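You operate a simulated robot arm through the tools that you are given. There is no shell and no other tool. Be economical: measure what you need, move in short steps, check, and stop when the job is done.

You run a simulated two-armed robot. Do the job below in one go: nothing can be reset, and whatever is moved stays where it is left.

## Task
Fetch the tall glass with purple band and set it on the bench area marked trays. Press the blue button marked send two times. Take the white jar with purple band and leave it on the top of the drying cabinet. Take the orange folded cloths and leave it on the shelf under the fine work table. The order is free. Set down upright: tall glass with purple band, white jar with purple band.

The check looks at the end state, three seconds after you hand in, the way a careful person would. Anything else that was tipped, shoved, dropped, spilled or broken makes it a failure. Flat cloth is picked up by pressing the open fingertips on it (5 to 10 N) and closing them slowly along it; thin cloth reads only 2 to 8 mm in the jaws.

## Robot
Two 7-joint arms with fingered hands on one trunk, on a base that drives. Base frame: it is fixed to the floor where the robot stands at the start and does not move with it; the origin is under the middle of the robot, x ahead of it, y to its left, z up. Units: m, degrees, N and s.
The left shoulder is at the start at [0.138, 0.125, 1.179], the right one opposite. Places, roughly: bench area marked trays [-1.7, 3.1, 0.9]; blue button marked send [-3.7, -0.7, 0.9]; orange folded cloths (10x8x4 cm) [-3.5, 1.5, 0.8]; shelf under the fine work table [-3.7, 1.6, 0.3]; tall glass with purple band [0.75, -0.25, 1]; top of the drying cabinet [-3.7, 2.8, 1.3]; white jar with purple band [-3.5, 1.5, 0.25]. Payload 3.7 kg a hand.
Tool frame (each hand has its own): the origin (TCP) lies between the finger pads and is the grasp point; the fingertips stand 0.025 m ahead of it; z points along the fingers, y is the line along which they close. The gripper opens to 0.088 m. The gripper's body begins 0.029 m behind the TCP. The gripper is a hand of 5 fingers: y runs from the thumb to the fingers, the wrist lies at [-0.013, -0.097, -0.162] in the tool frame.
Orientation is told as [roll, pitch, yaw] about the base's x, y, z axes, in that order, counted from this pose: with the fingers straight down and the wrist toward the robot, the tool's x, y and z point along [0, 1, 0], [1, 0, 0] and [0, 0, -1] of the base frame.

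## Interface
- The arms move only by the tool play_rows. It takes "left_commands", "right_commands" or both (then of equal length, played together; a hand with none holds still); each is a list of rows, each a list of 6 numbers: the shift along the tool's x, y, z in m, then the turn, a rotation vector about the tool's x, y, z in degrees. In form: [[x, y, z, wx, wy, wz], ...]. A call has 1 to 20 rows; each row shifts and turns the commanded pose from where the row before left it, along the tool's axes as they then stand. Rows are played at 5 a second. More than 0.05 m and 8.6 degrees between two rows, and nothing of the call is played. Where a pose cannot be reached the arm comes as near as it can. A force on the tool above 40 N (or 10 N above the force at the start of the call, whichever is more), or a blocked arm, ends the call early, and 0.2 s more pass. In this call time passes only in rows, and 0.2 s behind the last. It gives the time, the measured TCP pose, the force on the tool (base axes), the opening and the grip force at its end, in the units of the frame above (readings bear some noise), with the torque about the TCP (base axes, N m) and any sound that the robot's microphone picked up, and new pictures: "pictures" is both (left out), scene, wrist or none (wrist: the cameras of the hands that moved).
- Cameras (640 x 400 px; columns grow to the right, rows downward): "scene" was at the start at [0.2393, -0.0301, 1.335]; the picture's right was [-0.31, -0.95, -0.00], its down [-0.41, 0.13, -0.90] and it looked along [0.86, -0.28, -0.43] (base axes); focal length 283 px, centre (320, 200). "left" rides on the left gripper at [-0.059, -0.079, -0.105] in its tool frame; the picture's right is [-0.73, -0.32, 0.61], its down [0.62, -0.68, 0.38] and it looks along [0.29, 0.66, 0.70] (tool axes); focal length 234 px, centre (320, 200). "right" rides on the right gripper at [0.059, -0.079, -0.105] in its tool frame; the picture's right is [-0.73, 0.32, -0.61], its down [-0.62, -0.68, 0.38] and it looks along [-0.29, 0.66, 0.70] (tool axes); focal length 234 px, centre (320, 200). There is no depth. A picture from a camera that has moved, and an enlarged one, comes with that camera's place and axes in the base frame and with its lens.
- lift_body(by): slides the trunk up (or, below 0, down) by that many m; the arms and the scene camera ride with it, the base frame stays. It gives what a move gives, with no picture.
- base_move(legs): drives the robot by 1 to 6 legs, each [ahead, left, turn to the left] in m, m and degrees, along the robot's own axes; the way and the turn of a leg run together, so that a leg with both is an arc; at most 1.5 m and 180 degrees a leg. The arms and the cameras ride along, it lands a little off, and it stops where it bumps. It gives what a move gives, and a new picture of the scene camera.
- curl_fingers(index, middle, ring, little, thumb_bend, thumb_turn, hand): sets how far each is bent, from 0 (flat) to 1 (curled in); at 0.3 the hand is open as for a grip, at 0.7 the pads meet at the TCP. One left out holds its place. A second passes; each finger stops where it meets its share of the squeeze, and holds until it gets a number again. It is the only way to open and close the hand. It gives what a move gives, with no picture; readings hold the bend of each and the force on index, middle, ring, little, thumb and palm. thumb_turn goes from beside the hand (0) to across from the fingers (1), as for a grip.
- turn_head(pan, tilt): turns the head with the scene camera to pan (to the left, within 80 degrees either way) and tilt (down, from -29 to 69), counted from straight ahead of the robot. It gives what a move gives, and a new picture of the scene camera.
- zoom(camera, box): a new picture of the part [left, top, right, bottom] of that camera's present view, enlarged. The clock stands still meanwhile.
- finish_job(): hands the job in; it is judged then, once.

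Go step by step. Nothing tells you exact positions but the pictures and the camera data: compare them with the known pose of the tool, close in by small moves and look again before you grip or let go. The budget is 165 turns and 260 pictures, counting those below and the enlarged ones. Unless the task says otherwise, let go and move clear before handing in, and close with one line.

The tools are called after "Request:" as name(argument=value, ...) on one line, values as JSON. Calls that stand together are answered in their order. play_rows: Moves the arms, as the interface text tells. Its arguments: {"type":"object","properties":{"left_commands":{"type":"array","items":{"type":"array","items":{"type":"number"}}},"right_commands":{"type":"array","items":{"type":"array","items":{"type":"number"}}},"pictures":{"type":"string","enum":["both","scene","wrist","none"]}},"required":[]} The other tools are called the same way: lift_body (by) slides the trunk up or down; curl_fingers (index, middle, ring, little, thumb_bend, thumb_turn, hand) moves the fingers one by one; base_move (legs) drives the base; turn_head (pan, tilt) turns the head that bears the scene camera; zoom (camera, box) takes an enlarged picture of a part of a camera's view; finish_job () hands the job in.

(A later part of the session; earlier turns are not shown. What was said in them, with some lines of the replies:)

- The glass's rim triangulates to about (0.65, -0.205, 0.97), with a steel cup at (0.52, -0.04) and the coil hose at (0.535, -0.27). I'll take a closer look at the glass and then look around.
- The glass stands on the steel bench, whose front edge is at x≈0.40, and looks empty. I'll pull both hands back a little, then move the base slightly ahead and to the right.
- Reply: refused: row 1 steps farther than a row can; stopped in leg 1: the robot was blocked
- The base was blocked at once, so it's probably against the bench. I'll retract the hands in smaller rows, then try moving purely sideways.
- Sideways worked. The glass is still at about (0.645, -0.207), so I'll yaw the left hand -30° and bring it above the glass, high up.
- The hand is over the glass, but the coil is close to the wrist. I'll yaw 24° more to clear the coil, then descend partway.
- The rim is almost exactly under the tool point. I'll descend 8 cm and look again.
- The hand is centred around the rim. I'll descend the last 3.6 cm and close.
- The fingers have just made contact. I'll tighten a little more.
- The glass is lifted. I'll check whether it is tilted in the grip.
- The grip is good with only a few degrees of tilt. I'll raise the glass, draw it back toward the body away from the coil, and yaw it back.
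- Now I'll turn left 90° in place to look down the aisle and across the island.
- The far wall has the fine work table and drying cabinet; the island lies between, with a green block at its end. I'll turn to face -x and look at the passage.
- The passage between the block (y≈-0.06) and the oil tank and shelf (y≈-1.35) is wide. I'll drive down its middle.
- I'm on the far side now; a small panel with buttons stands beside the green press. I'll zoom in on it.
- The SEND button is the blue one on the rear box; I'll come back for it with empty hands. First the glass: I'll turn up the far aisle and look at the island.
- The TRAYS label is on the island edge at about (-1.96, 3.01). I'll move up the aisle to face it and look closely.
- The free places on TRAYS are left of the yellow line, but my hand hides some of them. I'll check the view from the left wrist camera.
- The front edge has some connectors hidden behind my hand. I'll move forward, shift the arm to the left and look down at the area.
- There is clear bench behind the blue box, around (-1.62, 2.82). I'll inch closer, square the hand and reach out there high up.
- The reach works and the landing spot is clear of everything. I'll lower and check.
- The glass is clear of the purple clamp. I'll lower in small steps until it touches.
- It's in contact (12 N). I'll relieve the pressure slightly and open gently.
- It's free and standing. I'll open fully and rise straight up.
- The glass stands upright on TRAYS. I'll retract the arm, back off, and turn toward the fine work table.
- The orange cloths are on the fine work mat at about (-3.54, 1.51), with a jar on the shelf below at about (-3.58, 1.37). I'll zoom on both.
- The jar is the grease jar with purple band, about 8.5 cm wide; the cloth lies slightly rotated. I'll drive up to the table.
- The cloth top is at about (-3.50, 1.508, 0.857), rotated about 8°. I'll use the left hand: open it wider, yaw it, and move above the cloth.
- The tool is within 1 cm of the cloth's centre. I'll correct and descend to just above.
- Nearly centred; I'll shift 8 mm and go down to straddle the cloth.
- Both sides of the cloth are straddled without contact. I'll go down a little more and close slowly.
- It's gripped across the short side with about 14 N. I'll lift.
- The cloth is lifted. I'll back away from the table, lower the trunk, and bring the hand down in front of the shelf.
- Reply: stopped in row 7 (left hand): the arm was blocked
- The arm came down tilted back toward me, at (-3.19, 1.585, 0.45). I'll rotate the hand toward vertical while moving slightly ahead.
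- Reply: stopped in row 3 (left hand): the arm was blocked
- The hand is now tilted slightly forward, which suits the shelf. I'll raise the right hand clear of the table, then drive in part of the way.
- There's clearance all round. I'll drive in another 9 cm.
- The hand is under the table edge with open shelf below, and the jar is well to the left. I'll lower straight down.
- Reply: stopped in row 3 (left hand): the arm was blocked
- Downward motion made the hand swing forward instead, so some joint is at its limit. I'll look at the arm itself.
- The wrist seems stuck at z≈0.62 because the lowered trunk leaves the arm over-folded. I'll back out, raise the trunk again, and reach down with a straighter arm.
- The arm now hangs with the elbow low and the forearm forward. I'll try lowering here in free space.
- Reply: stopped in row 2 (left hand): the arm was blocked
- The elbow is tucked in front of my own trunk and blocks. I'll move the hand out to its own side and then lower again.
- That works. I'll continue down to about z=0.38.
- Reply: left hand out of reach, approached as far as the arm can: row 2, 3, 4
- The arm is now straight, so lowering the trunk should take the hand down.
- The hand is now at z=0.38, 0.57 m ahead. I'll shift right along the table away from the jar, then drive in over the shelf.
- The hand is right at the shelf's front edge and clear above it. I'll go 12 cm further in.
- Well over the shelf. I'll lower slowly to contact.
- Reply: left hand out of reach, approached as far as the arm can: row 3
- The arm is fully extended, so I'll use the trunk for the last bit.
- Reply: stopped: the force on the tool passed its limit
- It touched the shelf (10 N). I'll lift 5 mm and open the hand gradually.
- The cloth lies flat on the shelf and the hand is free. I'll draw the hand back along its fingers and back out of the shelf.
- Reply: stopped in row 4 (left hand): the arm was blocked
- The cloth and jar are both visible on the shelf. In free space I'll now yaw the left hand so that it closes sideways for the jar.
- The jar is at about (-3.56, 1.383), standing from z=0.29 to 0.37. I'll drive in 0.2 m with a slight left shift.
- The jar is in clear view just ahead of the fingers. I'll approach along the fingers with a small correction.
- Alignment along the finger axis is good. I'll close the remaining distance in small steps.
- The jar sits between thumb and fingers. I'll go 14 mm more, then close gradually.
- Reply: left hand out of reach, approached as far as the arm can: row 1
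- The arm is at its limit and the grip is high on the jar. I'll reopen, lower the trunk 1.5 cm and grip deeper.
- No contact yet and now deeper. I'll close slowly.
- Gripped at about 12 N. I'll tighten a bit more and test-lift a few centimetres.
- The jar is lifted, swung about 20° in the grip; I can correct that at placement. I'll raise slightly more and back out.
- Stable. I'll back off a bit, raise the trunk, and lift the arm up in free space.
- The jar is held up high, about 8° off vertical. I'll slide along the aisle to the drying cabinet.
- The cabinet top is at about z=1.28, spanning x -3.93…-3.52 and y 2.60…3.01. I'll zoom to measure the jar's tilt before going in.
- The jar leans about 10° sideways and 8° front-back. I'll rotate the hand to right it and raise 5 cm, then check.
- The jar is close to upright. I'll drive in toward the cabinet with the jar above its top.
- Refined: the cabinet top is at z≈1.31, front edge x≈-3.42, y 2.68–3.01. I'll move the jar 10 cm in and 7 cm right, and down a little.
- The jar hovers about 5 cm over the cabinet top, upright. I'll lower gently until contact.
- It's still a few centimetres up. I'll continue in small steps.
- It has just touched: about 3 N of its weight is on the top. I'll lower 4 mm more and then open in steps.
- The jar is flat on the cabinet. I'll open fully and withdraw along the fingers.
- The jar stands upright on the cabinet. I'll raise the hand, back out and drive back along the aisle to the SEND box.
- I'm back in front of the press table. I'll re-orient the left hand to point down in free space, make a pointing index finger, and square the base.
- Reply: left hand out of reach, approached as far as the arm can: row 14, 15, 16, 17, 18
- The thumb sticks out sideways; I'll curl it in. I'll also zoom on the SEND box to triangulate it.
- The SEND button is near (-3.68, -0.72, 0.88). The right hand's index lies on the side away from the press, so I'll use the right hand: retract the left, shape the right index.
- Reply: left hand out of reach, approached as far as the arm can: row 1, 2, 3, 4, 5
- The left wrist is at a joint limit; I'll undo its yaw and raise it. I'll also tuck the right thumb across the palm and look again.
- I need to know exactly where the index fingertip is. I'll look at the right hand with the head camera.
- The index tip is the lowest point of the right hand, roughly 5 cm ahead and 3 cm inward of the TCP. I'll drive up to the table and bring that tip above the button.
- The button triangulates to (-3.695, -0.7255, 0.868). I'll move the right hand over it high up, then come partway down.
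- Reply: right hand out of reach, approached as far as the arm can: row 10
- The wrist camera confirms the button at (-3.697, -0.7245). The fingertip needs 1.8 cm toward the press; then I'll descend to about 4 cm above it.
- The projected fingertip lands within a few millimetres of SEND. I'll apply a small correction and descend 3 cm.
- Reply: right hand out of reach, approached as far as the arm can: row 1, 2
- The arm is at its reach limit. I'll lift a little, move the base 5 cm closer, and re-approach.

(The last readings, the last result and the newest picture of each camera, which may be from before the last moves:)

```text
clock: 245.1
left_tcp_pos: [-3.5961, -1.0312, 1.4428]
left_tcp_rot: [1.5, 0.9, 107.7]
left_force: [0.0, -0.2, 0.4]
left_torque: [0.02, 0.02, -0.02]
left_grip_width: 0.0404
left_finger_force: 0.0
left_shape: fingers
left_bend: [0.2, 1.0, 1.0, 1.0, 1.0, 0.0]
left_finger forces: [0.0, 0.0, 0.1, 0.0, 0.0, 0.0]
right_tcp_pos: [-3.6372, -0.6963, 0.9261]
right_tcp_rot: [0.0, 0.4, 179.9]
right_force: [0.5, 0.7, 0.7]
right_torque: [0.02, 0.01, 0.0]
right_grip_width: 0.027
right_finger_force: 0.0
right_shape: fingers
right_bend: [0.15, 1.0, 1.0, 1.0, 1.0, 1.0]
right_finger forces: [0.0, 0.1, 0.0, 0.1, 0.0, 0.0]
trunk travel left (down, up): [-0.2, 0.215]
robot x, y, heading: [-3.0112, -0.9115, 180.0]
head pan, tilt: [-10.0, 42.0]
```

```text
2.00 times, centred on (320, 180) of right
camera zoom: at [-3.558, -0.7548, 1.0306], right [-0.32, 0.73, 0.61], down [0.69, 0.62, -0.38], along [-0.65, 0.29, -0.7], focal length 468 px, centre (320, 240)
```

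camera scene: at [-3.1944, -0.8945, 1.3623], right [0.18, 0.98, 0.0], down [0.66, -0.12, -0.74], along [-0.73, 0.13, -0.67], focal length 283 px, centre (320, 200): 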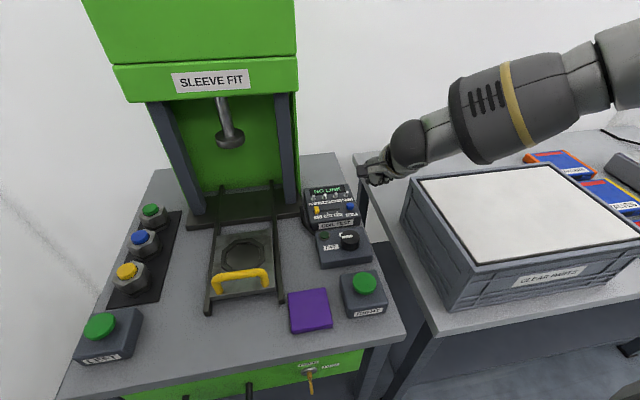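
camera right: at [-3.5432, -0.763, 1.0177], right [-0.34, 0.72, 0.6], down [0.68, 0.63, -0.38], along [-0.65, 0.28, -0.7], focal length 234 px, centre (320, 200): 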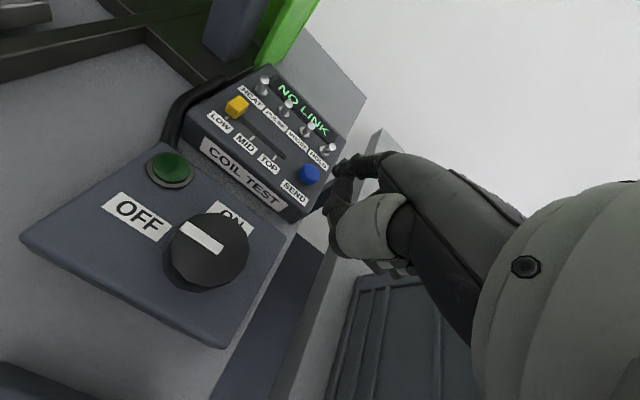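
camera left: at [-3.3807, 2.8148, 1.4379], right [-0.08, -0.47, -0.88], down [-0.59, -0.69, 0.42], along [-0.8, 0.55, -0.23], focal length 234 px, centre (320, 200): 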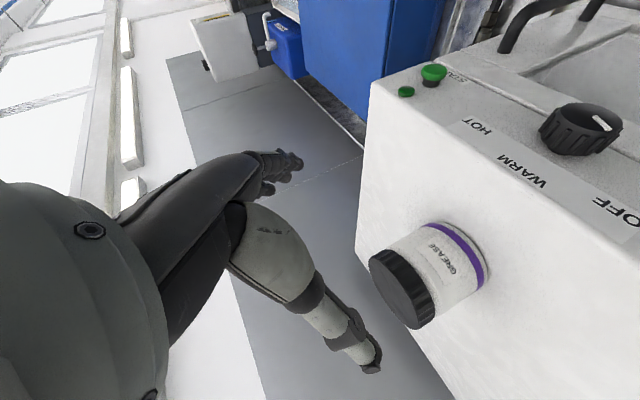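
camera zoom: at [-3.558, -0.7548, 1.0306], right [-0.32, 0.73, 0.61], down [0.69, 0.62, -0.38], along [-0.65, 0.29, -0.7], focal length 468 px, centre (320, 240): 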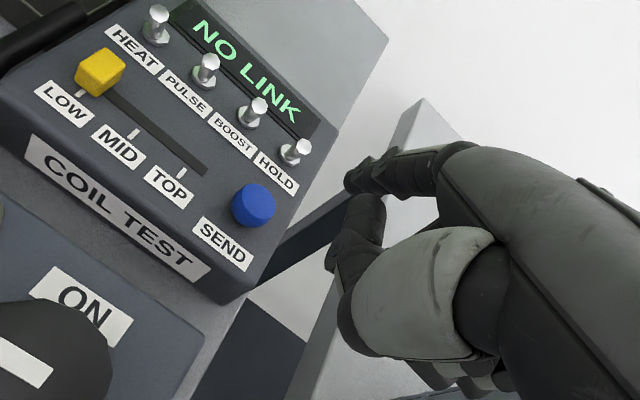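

The button reads the same position. I'll shift 1.7 cm toward it and descend 2.5 cm.

Request:
play_rows(right_commands=[[0.017, 0, 0.01, 0, 0, 0], [0, 0, 0.015, 0, 0, 0]], pictures="none")

Request:
zoom(camera="right", box=[220, 110, 420, 235])

Request:
turn_head(pan=-14, tilt=50)

Request:
zoom(camera="scene", box=[260, 110, 420, 210])

```text
clock: 245.7
left_tcp_pos: [-3.5971, -1.031, 1.4413]
left_tcp_rot: [1.2, 1.1, 107.7]
left_force: [0.1, -0.3, -0.9]
left_torque: [0.03, 0.0, 0.02]
left_grip_width: 0.0405
left_finger_force: 0.1
left_shape: fingers
left_bend: [0.2, 1.0, 1.0, 1.0, 1.0, 0.0]
left_finger forces: [0.1, 0.0, 0.0, 0.0, 0.0, 0.0]
right_tcp_pos: [-3.6386, -0.7114, 0.8983]
right_tcp_rot: [0.0, 0.5, 179.7]
right_force: [-0.5, -0.6, 0.6]
right_torque: [-0.01, 0.01, 0.01]
right_grip_width: 0.0271
right_finger_force: 0.0
right_shape: fingers
right_bend: [0.15, 1.0, 1.0, 1.0, 1.0, 1.0]
right_finger forces: [0.1, 0.0, 0.0, 0.0, 0.0, 0.0]
trunk travel left (down, up): [-0.2, 0.215]
robot x, y, heading: [-3.0117, -0.9069, 179.9]
head pan, tilt: [-10.0, 42.0]
```

```text
3.20 times, centred on (320, 172) of right
camera zoom: at [-3.5608, -0.7704, 1.0027], right [-0.33, 0.73, 0.6], down [0.69, 0.62, -0.38], along [-0.65, 0.29, -0.7], focal length 749 px, centre (320, 288)
```

zoom: 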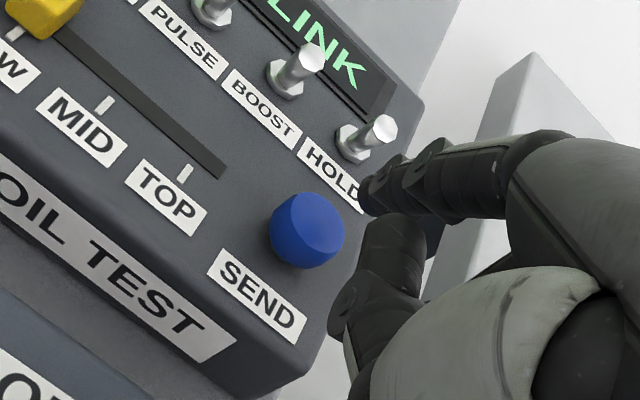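

```text
clock: 246.3
left_tcp_pos: [-3.5979, -1.0319, 1.4411]
left_tcp_rot: [1.3, 1.0, 107.7]
left_force: [-0.2, -0.6, -0.5]
left_torque: [-0.03, -0.03, -0.01]
left_grip_width: 0.0402
left_finger_force: 0.2
left_shape: fingers
left_bend: [0.2, 1.0, 1.0, 1.0, 1.0, 0.0]
left_finger forces: [0.1, 0.1, 0.0, 0.0, 0.0, 0.1]
right_tcp_pos: [-3.6384, -0.7133, 0.8975]
right_tcp_rot: [0.0, 0.4, 179.8]
right_force: [-0.9, -0.2, 0.5]
right_torque: [0.04, -0.04, 0.01]
right_grip_width: 0.0274
right_finger_force: 0.1
right_shape: fingers
right_bend: [0.15, 1.0, 1.0, 1.0, 1.0, 1.0]
right_finger forces: [0.0, 0.0, 0.0, 0.0, 0.1, 0.0]
trunk travel left (down, up): [-0.2, 0.215]
robot x, y, heading: [-3.0106, -0.9064, 180.2]
head pan, tilt: [-14.0, 50.0]
camera scene: at [-3.2355, -0.8904, 1.2983], right [0.24, 0.97, 0.0], down [0.74, -0.19, -0.64], along [-0.62, 0.16, -0.77], focal length 283 px, centre (320, 200)
```

scene: 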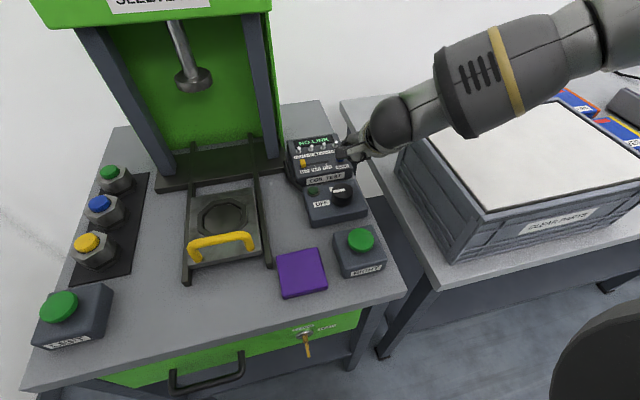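

```text
4.00 times, centred on (340, 160) of scene
camera zoom: at [-3.2355, -0.8904, 1.2983], right [0.24, 0.97, 0.0], down [0.74, -0.19, -0.64], along [-0.62, 0.16, -0.77], focal length 1132 px, centre (240, 360)
```

zoom: 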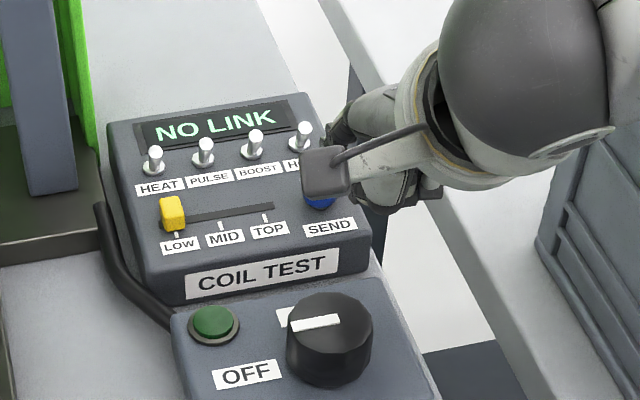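

Alignment predicts a hit on SEND. I'll press down in small steps and watch the force.

Request:
play_rows(right_commands=[[0, 0, 0.007, 0, 0, 0], [0, 0, 0.006, 0, 0, 0]], pictures="none")

Request:
zoom(camera="right", box=[220, 110, 420, 235])

```text
clock: 246.9
left_tcp_pos: [-3.5968, -1.0317, 1.4412]
left_tcp_rot: [1.2, 1.0, 107.8]
left_force: [-0.3, 0.0, -0.4]
left_torque: [0.02, 0.01, 0.01]
left_grip_width: 0.0405
left_finger_force: 0.1
left_shape: fingers
left_bend: [0.2, 1.0, 1.0, 1.0, 1.0, 0.0]
left_finger forces: [0.0, 0.0, 0.0, 0.0, 0.1, 0.0]
right_tcp_pos: [-3.6363, -0.7113, 0.8839]
right_tcp_rot: [0.1, 0.5, 179.8]
right_force: [0.4, 0.2, 0.7]
right_torque: [-0.01, 0.02, 0.02]
right_grip_width: 0.0273
right_finger_force: 0.3
right_shape: fingers
right_bend: [0.15, 1.0, 1.0, 1.0, 1.0, 1.0]
right_finger forces: [0.4, 0.1, 0.0, 0.0, 0.0, 0.0]
trunk travel left (down, up): [-0.2, 0.215]
robot x, y, heading: [-3.0105, -0.9133, 179.5]
head pan, tilt: [-14.0, 50.0]
```

```text
3.20 times, centred on (320, 172) of right
camera zoom: at [-3.5586, -0.7703, 0.99], right [-0.33, 0.73, 0.6], down [0.69, 0.62, -0.38], along [-0.65, 0.29, -0.7], focal length 749 px, centre (320, 288)
```

zoom: 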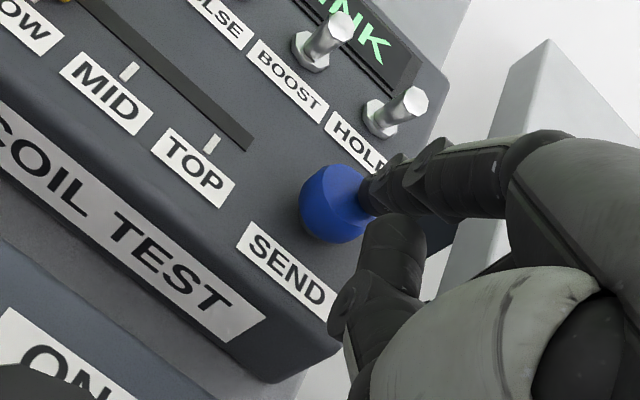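

The fingertip touches the button (0.4 N). I'll press further.

Request:
play_rows(right_commands=[[0.002, 0, 0.004, 0, 0, 0], [0, 0, 0.004, 0, 0, 0]], pictures="none")

Request:
zoom(camera="right", box=[220, 110, 420, 235])

```text
clock: 247.5
left_tcp_pos: [-3.5954, -1.032, 1.4418]
left_tcp_rot: [1.2, 1.0, 107.7]
left_force: [0.2, -0.4, 0.4]
left_torque: [0.01, 0.01, 0.02]
left_grip_width: 0.0406
left_finger_force: 0.0
left_shape: fingers
left_bend: [0.2, 1.0, 1.0, 1.0, 1.0, 0.0]
left_finger forces: [0.0, 0.1, 0.0, 0.0, 0.1, 0.0]
right_tcp_pos: [-3.6372, -0.7137, 0.8778]
right_tcp_rot: [-0.1, 0.4, 179.8]
right_force: [3.6, 1.1, 7.2]
right_torque: [-0.03, 0.45, -0.06]
right_grip_width: 0.0278
right_finger_force: 3.4
right_shape: fingers
right_bend: [0.14, 1.0, 1.0, 1.0, 1.0, 1.0]
right_finger forces: [7.0, 0.1, 0.0, 0.0, 0.0, 0.0]
trunk travel left (down, up): [-0.2, 0.215]
robot x, y, heading: [-3.017, -0.9124, 179.9]
head pan, tilt: [-14.0, 50.0]
heard: click
```

```text
3.20 times, centred on (320, 172) of right
camera zoom: at [-3.5585, -0.7732, 0.9838], right [-0.32, 0.73, 0.61], down [0.69, 0.62, -0.38], along [-0.65, 0.29, -0.7], focal length 749 px, centre (320, 288)
```

zoom: 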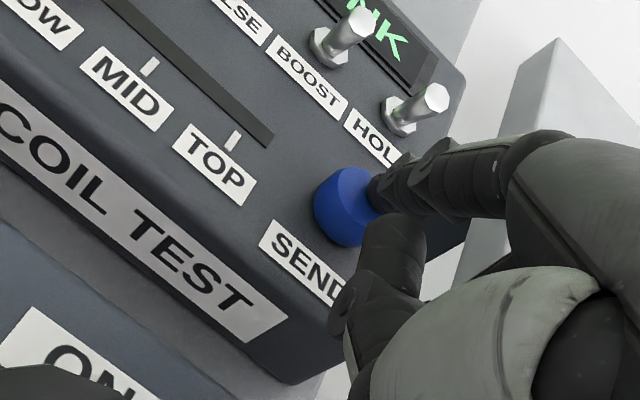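

Heard a click: that's the first press. I'll lift to release and check the display.

Request:
play_rows(right_commands=[[0, 0, -0.012, 0, 0, 0], [0, 0, -0.012, 0, 0, 0]], pictures="none")

Request:
zoom(camera="right", box=[200, 80, 440, 230])

Request:
zoom(camera="scene", box=[260, 110, 420, 210])

```text
clock: 248.1
left_tcp_pos: [-3.597, -1.0321, 1.4422]
left_tcp_rot: [1.3, 1.0, 107.7]
left_force: [-0.7, -0.4, -0.1]
left_torque: [0.03, 0.02, 0.0]
left_grip_width: 0.0406
left_finger_force: 0.1
left_shape: fingers
left_bend: [0.2, 1.0, 1.0, 1.0, 1.0, 0.0]
left_finger forces: [0.1, 0.0, 0.0, 0.0, 0.0, 0.0]
right_tcp_pos: [-3.6381, -0.7163, 0.9006]
right_tcp_rot: [0.0, 0.6, 179.8]
right_force: [1.2, 0.3, 0.3]
right_torque: [0.02, 0.02, -0.02]
right_grip_width: 0.0275
right_finger_force: 0.0
right_shape: fingers
right_bend: [0.15, 1.0, 1.0, 1.0, 1.0, 1.0]
right_finger forces: [0.0, 0.1, 0.0, 0.1, 0.1, 0.0]
trunk travel left (down, up): [-0.2, 0.215]
robot x, y, heading: [-3.0153, -0.9078, 179.6]
head pan, tilt: [-14.0, 50.0]
```

```text
2.67 times, centred on (320, 155) of right
camera zoom: at [-3.5597, -0.7748, 1.0067], right [-0.33, 0.73, 0.6], down [0.69, 0.62, -0.38], along [-0.65, 0.29, -0.7], focal length 624 px, centre (320, 320)
```

zoom: 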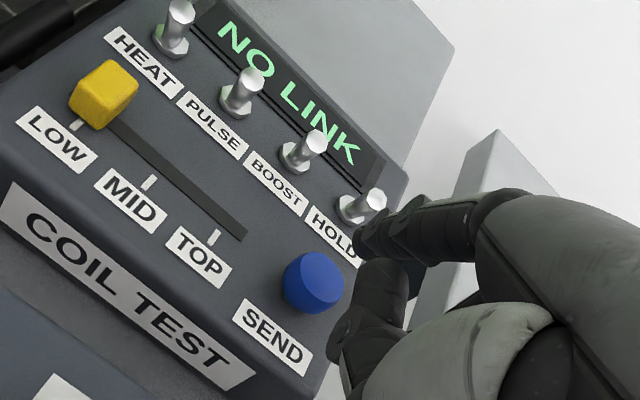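

```text
4.00 times, centred on (340, 160) of scene
camera zoom: at [-3.235, -0.8904, 1.2984], right [0.24, 0.97, 0.0], down [0.74, -0.19, -0.64], along [-0.62, 0.16, -0.77], focal length 1132 px, centre (240, 360)
```

zoom: 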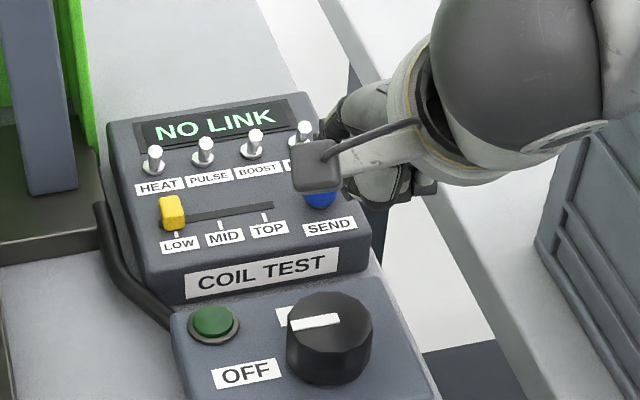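

The button is released. Now the second press.

Request:
play_rows(right_commands=[[-0.001, 0, 0.012, 0, 0, 0], [0, 0, 0.008, 0, 0, 0], [0, 0, 0.004, 0, 0, 0]], pictures="none")

```text
clock: 248.9
left_tcp_pos: [-3.5956, -1.0318, 1.4423]
left_tcp_rot: [1.3, 1.0, 107.7]
left_force: [0.0, -0.7, 0.0]
left_torque: [0.01, 0.02, 0.01]
left_grip_width: 0.0404
left_finger_force: 0.0
left_shape: fingers
left_bend: [0.2, 1.0, 1.0, 1.0, 1.0, 0.0]
left_finger forces: [0.1, 0.0, 0.1, 0.0, 0.0, 0.0]
right_tcp_pos: [-3.6358, -0.716, 0.8778]
right_tcp_rot: [0.0, 0.4, 179.8]
right_force: [3.2, 0.4, 8.0]
right_torque: [-0.06, 0.46, 0.02]
right_grip_width: 0.0284
right_finger_force: 3.4
right_shape: fingers
right_bend: [0.14, 1.0, 1.0, 1.0, 1.0, 1.0]
right_finger forces: [7.2, 0.1, 0.0, 0.1, 0.0, 0.1]
trunk travel left (down, up): [-0.2, 0.215]
robot x, y, heading: [-3.0093, -0.9088, 180.0]
head pan, tilt: [-14.0, 50.0]
heard: click
```

Second click heard. I'll lift straight off, back the base away, and check.

Request:
play_rows(right_commands=[[0, 0, -0.012, 0, 0, 0], [0, 0, -0.02, 0, 0, 0], [0, 0, -0.03, 0, 0, 0], [0, 0, -0.04, 0, 0, 0], [0, 0, -0.04, 0, 0, 0], [0, 0, -0.04, 0, 0, 0]], pictures="none")

Request:
base_move(legs=[[-0.45, 0, 0]])

Request:
zoom(camera="scene", box=[160, 0, 480, 200])

```text
clock: 250.3
left_tcp_pos: [-3.5965, -1.0323, 1.4415]
left_tcp_rot: [1.4, 1.0, 107.7]
left_force: [0.9, 0.5, 0.4]
left_torque: [0.03, 0.02, -0.01]
left_grip_width: 0.0405
left_finger_force: 0.0
left_shape: fingers
left_bend: [0.2, 1.0, 1.0, 1.0, 1.0, 0.0]
left_finger forces: [0.0, 0.0, 0.0, 0.0, 0.0, 0.1]
right_tcp_pos: [-3.6359, -0.7126, 1.0604]
right_tcp_rot: [-0.1, 0.5, 179.8]
right_force: [-0.3, -1.2, -0.3]
right_torque: [-0.04, -0.01, 0.01]
right_grip_width: 0.027
right_finger_force: 0.0
right_shape: fingers
right_bend: [0.15, 1.0, 1.0, 1.0, 1.0, 1.0]
right_finger forces: [0.1, 0.0, 0.1, 0.0, 0.0, 0.0]
trunk travel left (down, up): [-0.2, 0.215]
robot x, y, heading: [-3.0092, -0.9058, 180.0]
head pan, tilt: [-14.0, 50.0]
```

```text
clock: 253.1
left_tcp_pos: [-3.1279, -1.0342, 1.4414]
left_tcp_rot: [1.2, 1.0, 108.1]
left_force: [-0.2, 0.0, -1.5]
left_torque: [0.03, -0.02, 0.0]
left_grip_width: 0.0405
left_finger_force: 0.1
left_shape: fingers
left_bend: [0.2, 1.0, 1.0, 1.0, 1.0, 0.0]
left_finger forces: [0.1, 0.0, 0.0, 0.1, 0.1, 0.0]
right_tcp_pos: [-3.1713, -0.7165, 1.0598]
right_tcp_rot: [0.0, 0.6, -179.9]
right_force: [-0.1, 0.2, -0.1]
right_torque: [0.03, 0.01, -0.01]
right_grip_width: 0.0276
right_finger_force: 0.1
right_shape: fingers
right_bend: [0.15, 1.0, 1.0, 1.0, 1.0, 1.0]
right_finger forces: [0.1, 0.0, 0.0, 0.0, 0.1, 0.1]
trunk travel left (down, up): [-0.2, 0.215]
robot x, y, heading: [-2.5444, -0.9153, -179.9]
head pan, tilt: [-14.0, 50.0]
camera scene: at [-2.767, -0.8918, 1.2982], right [0.24, 0.97, 0.0], down [0.74, -0.18, -0.64], along [-0.62, 0.15, -0.77], focal length 283 px, centre (320, 200)
```

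scene: 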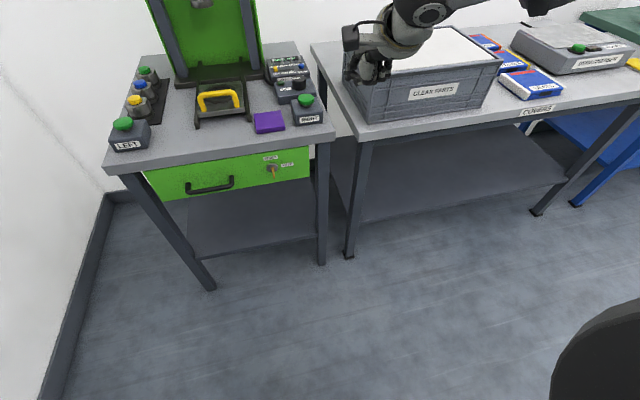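

```text
2.00 times, centred on (320, 100) of scene
camera zoom: at [-2.767, -0.8918, 1.2982], right [0.24, 0.97, 0.0], down [0.74, -0.18, -0.64], along [-0.62, 0.15, -0.77], focal length 566 px, centre (320, 400)
```

zoom: 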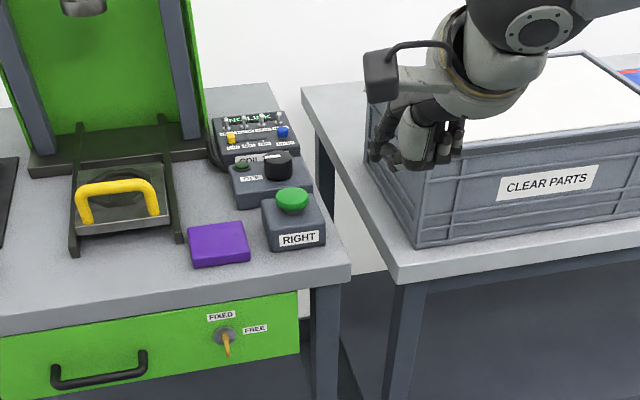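

Everything checks out from here: the button was pressed twice with two clicks, and both hands are clear. I'm handing in now.

Request:
finish_job()

```text
The job is handed in.
```

I finished all four jobs and handed in. The tall glass stands on the trays area, and SEND was pressed twice with a click each time. The jar stands upright on the drying cabinet, and the orange cloths are on the shelf under the fine work table.
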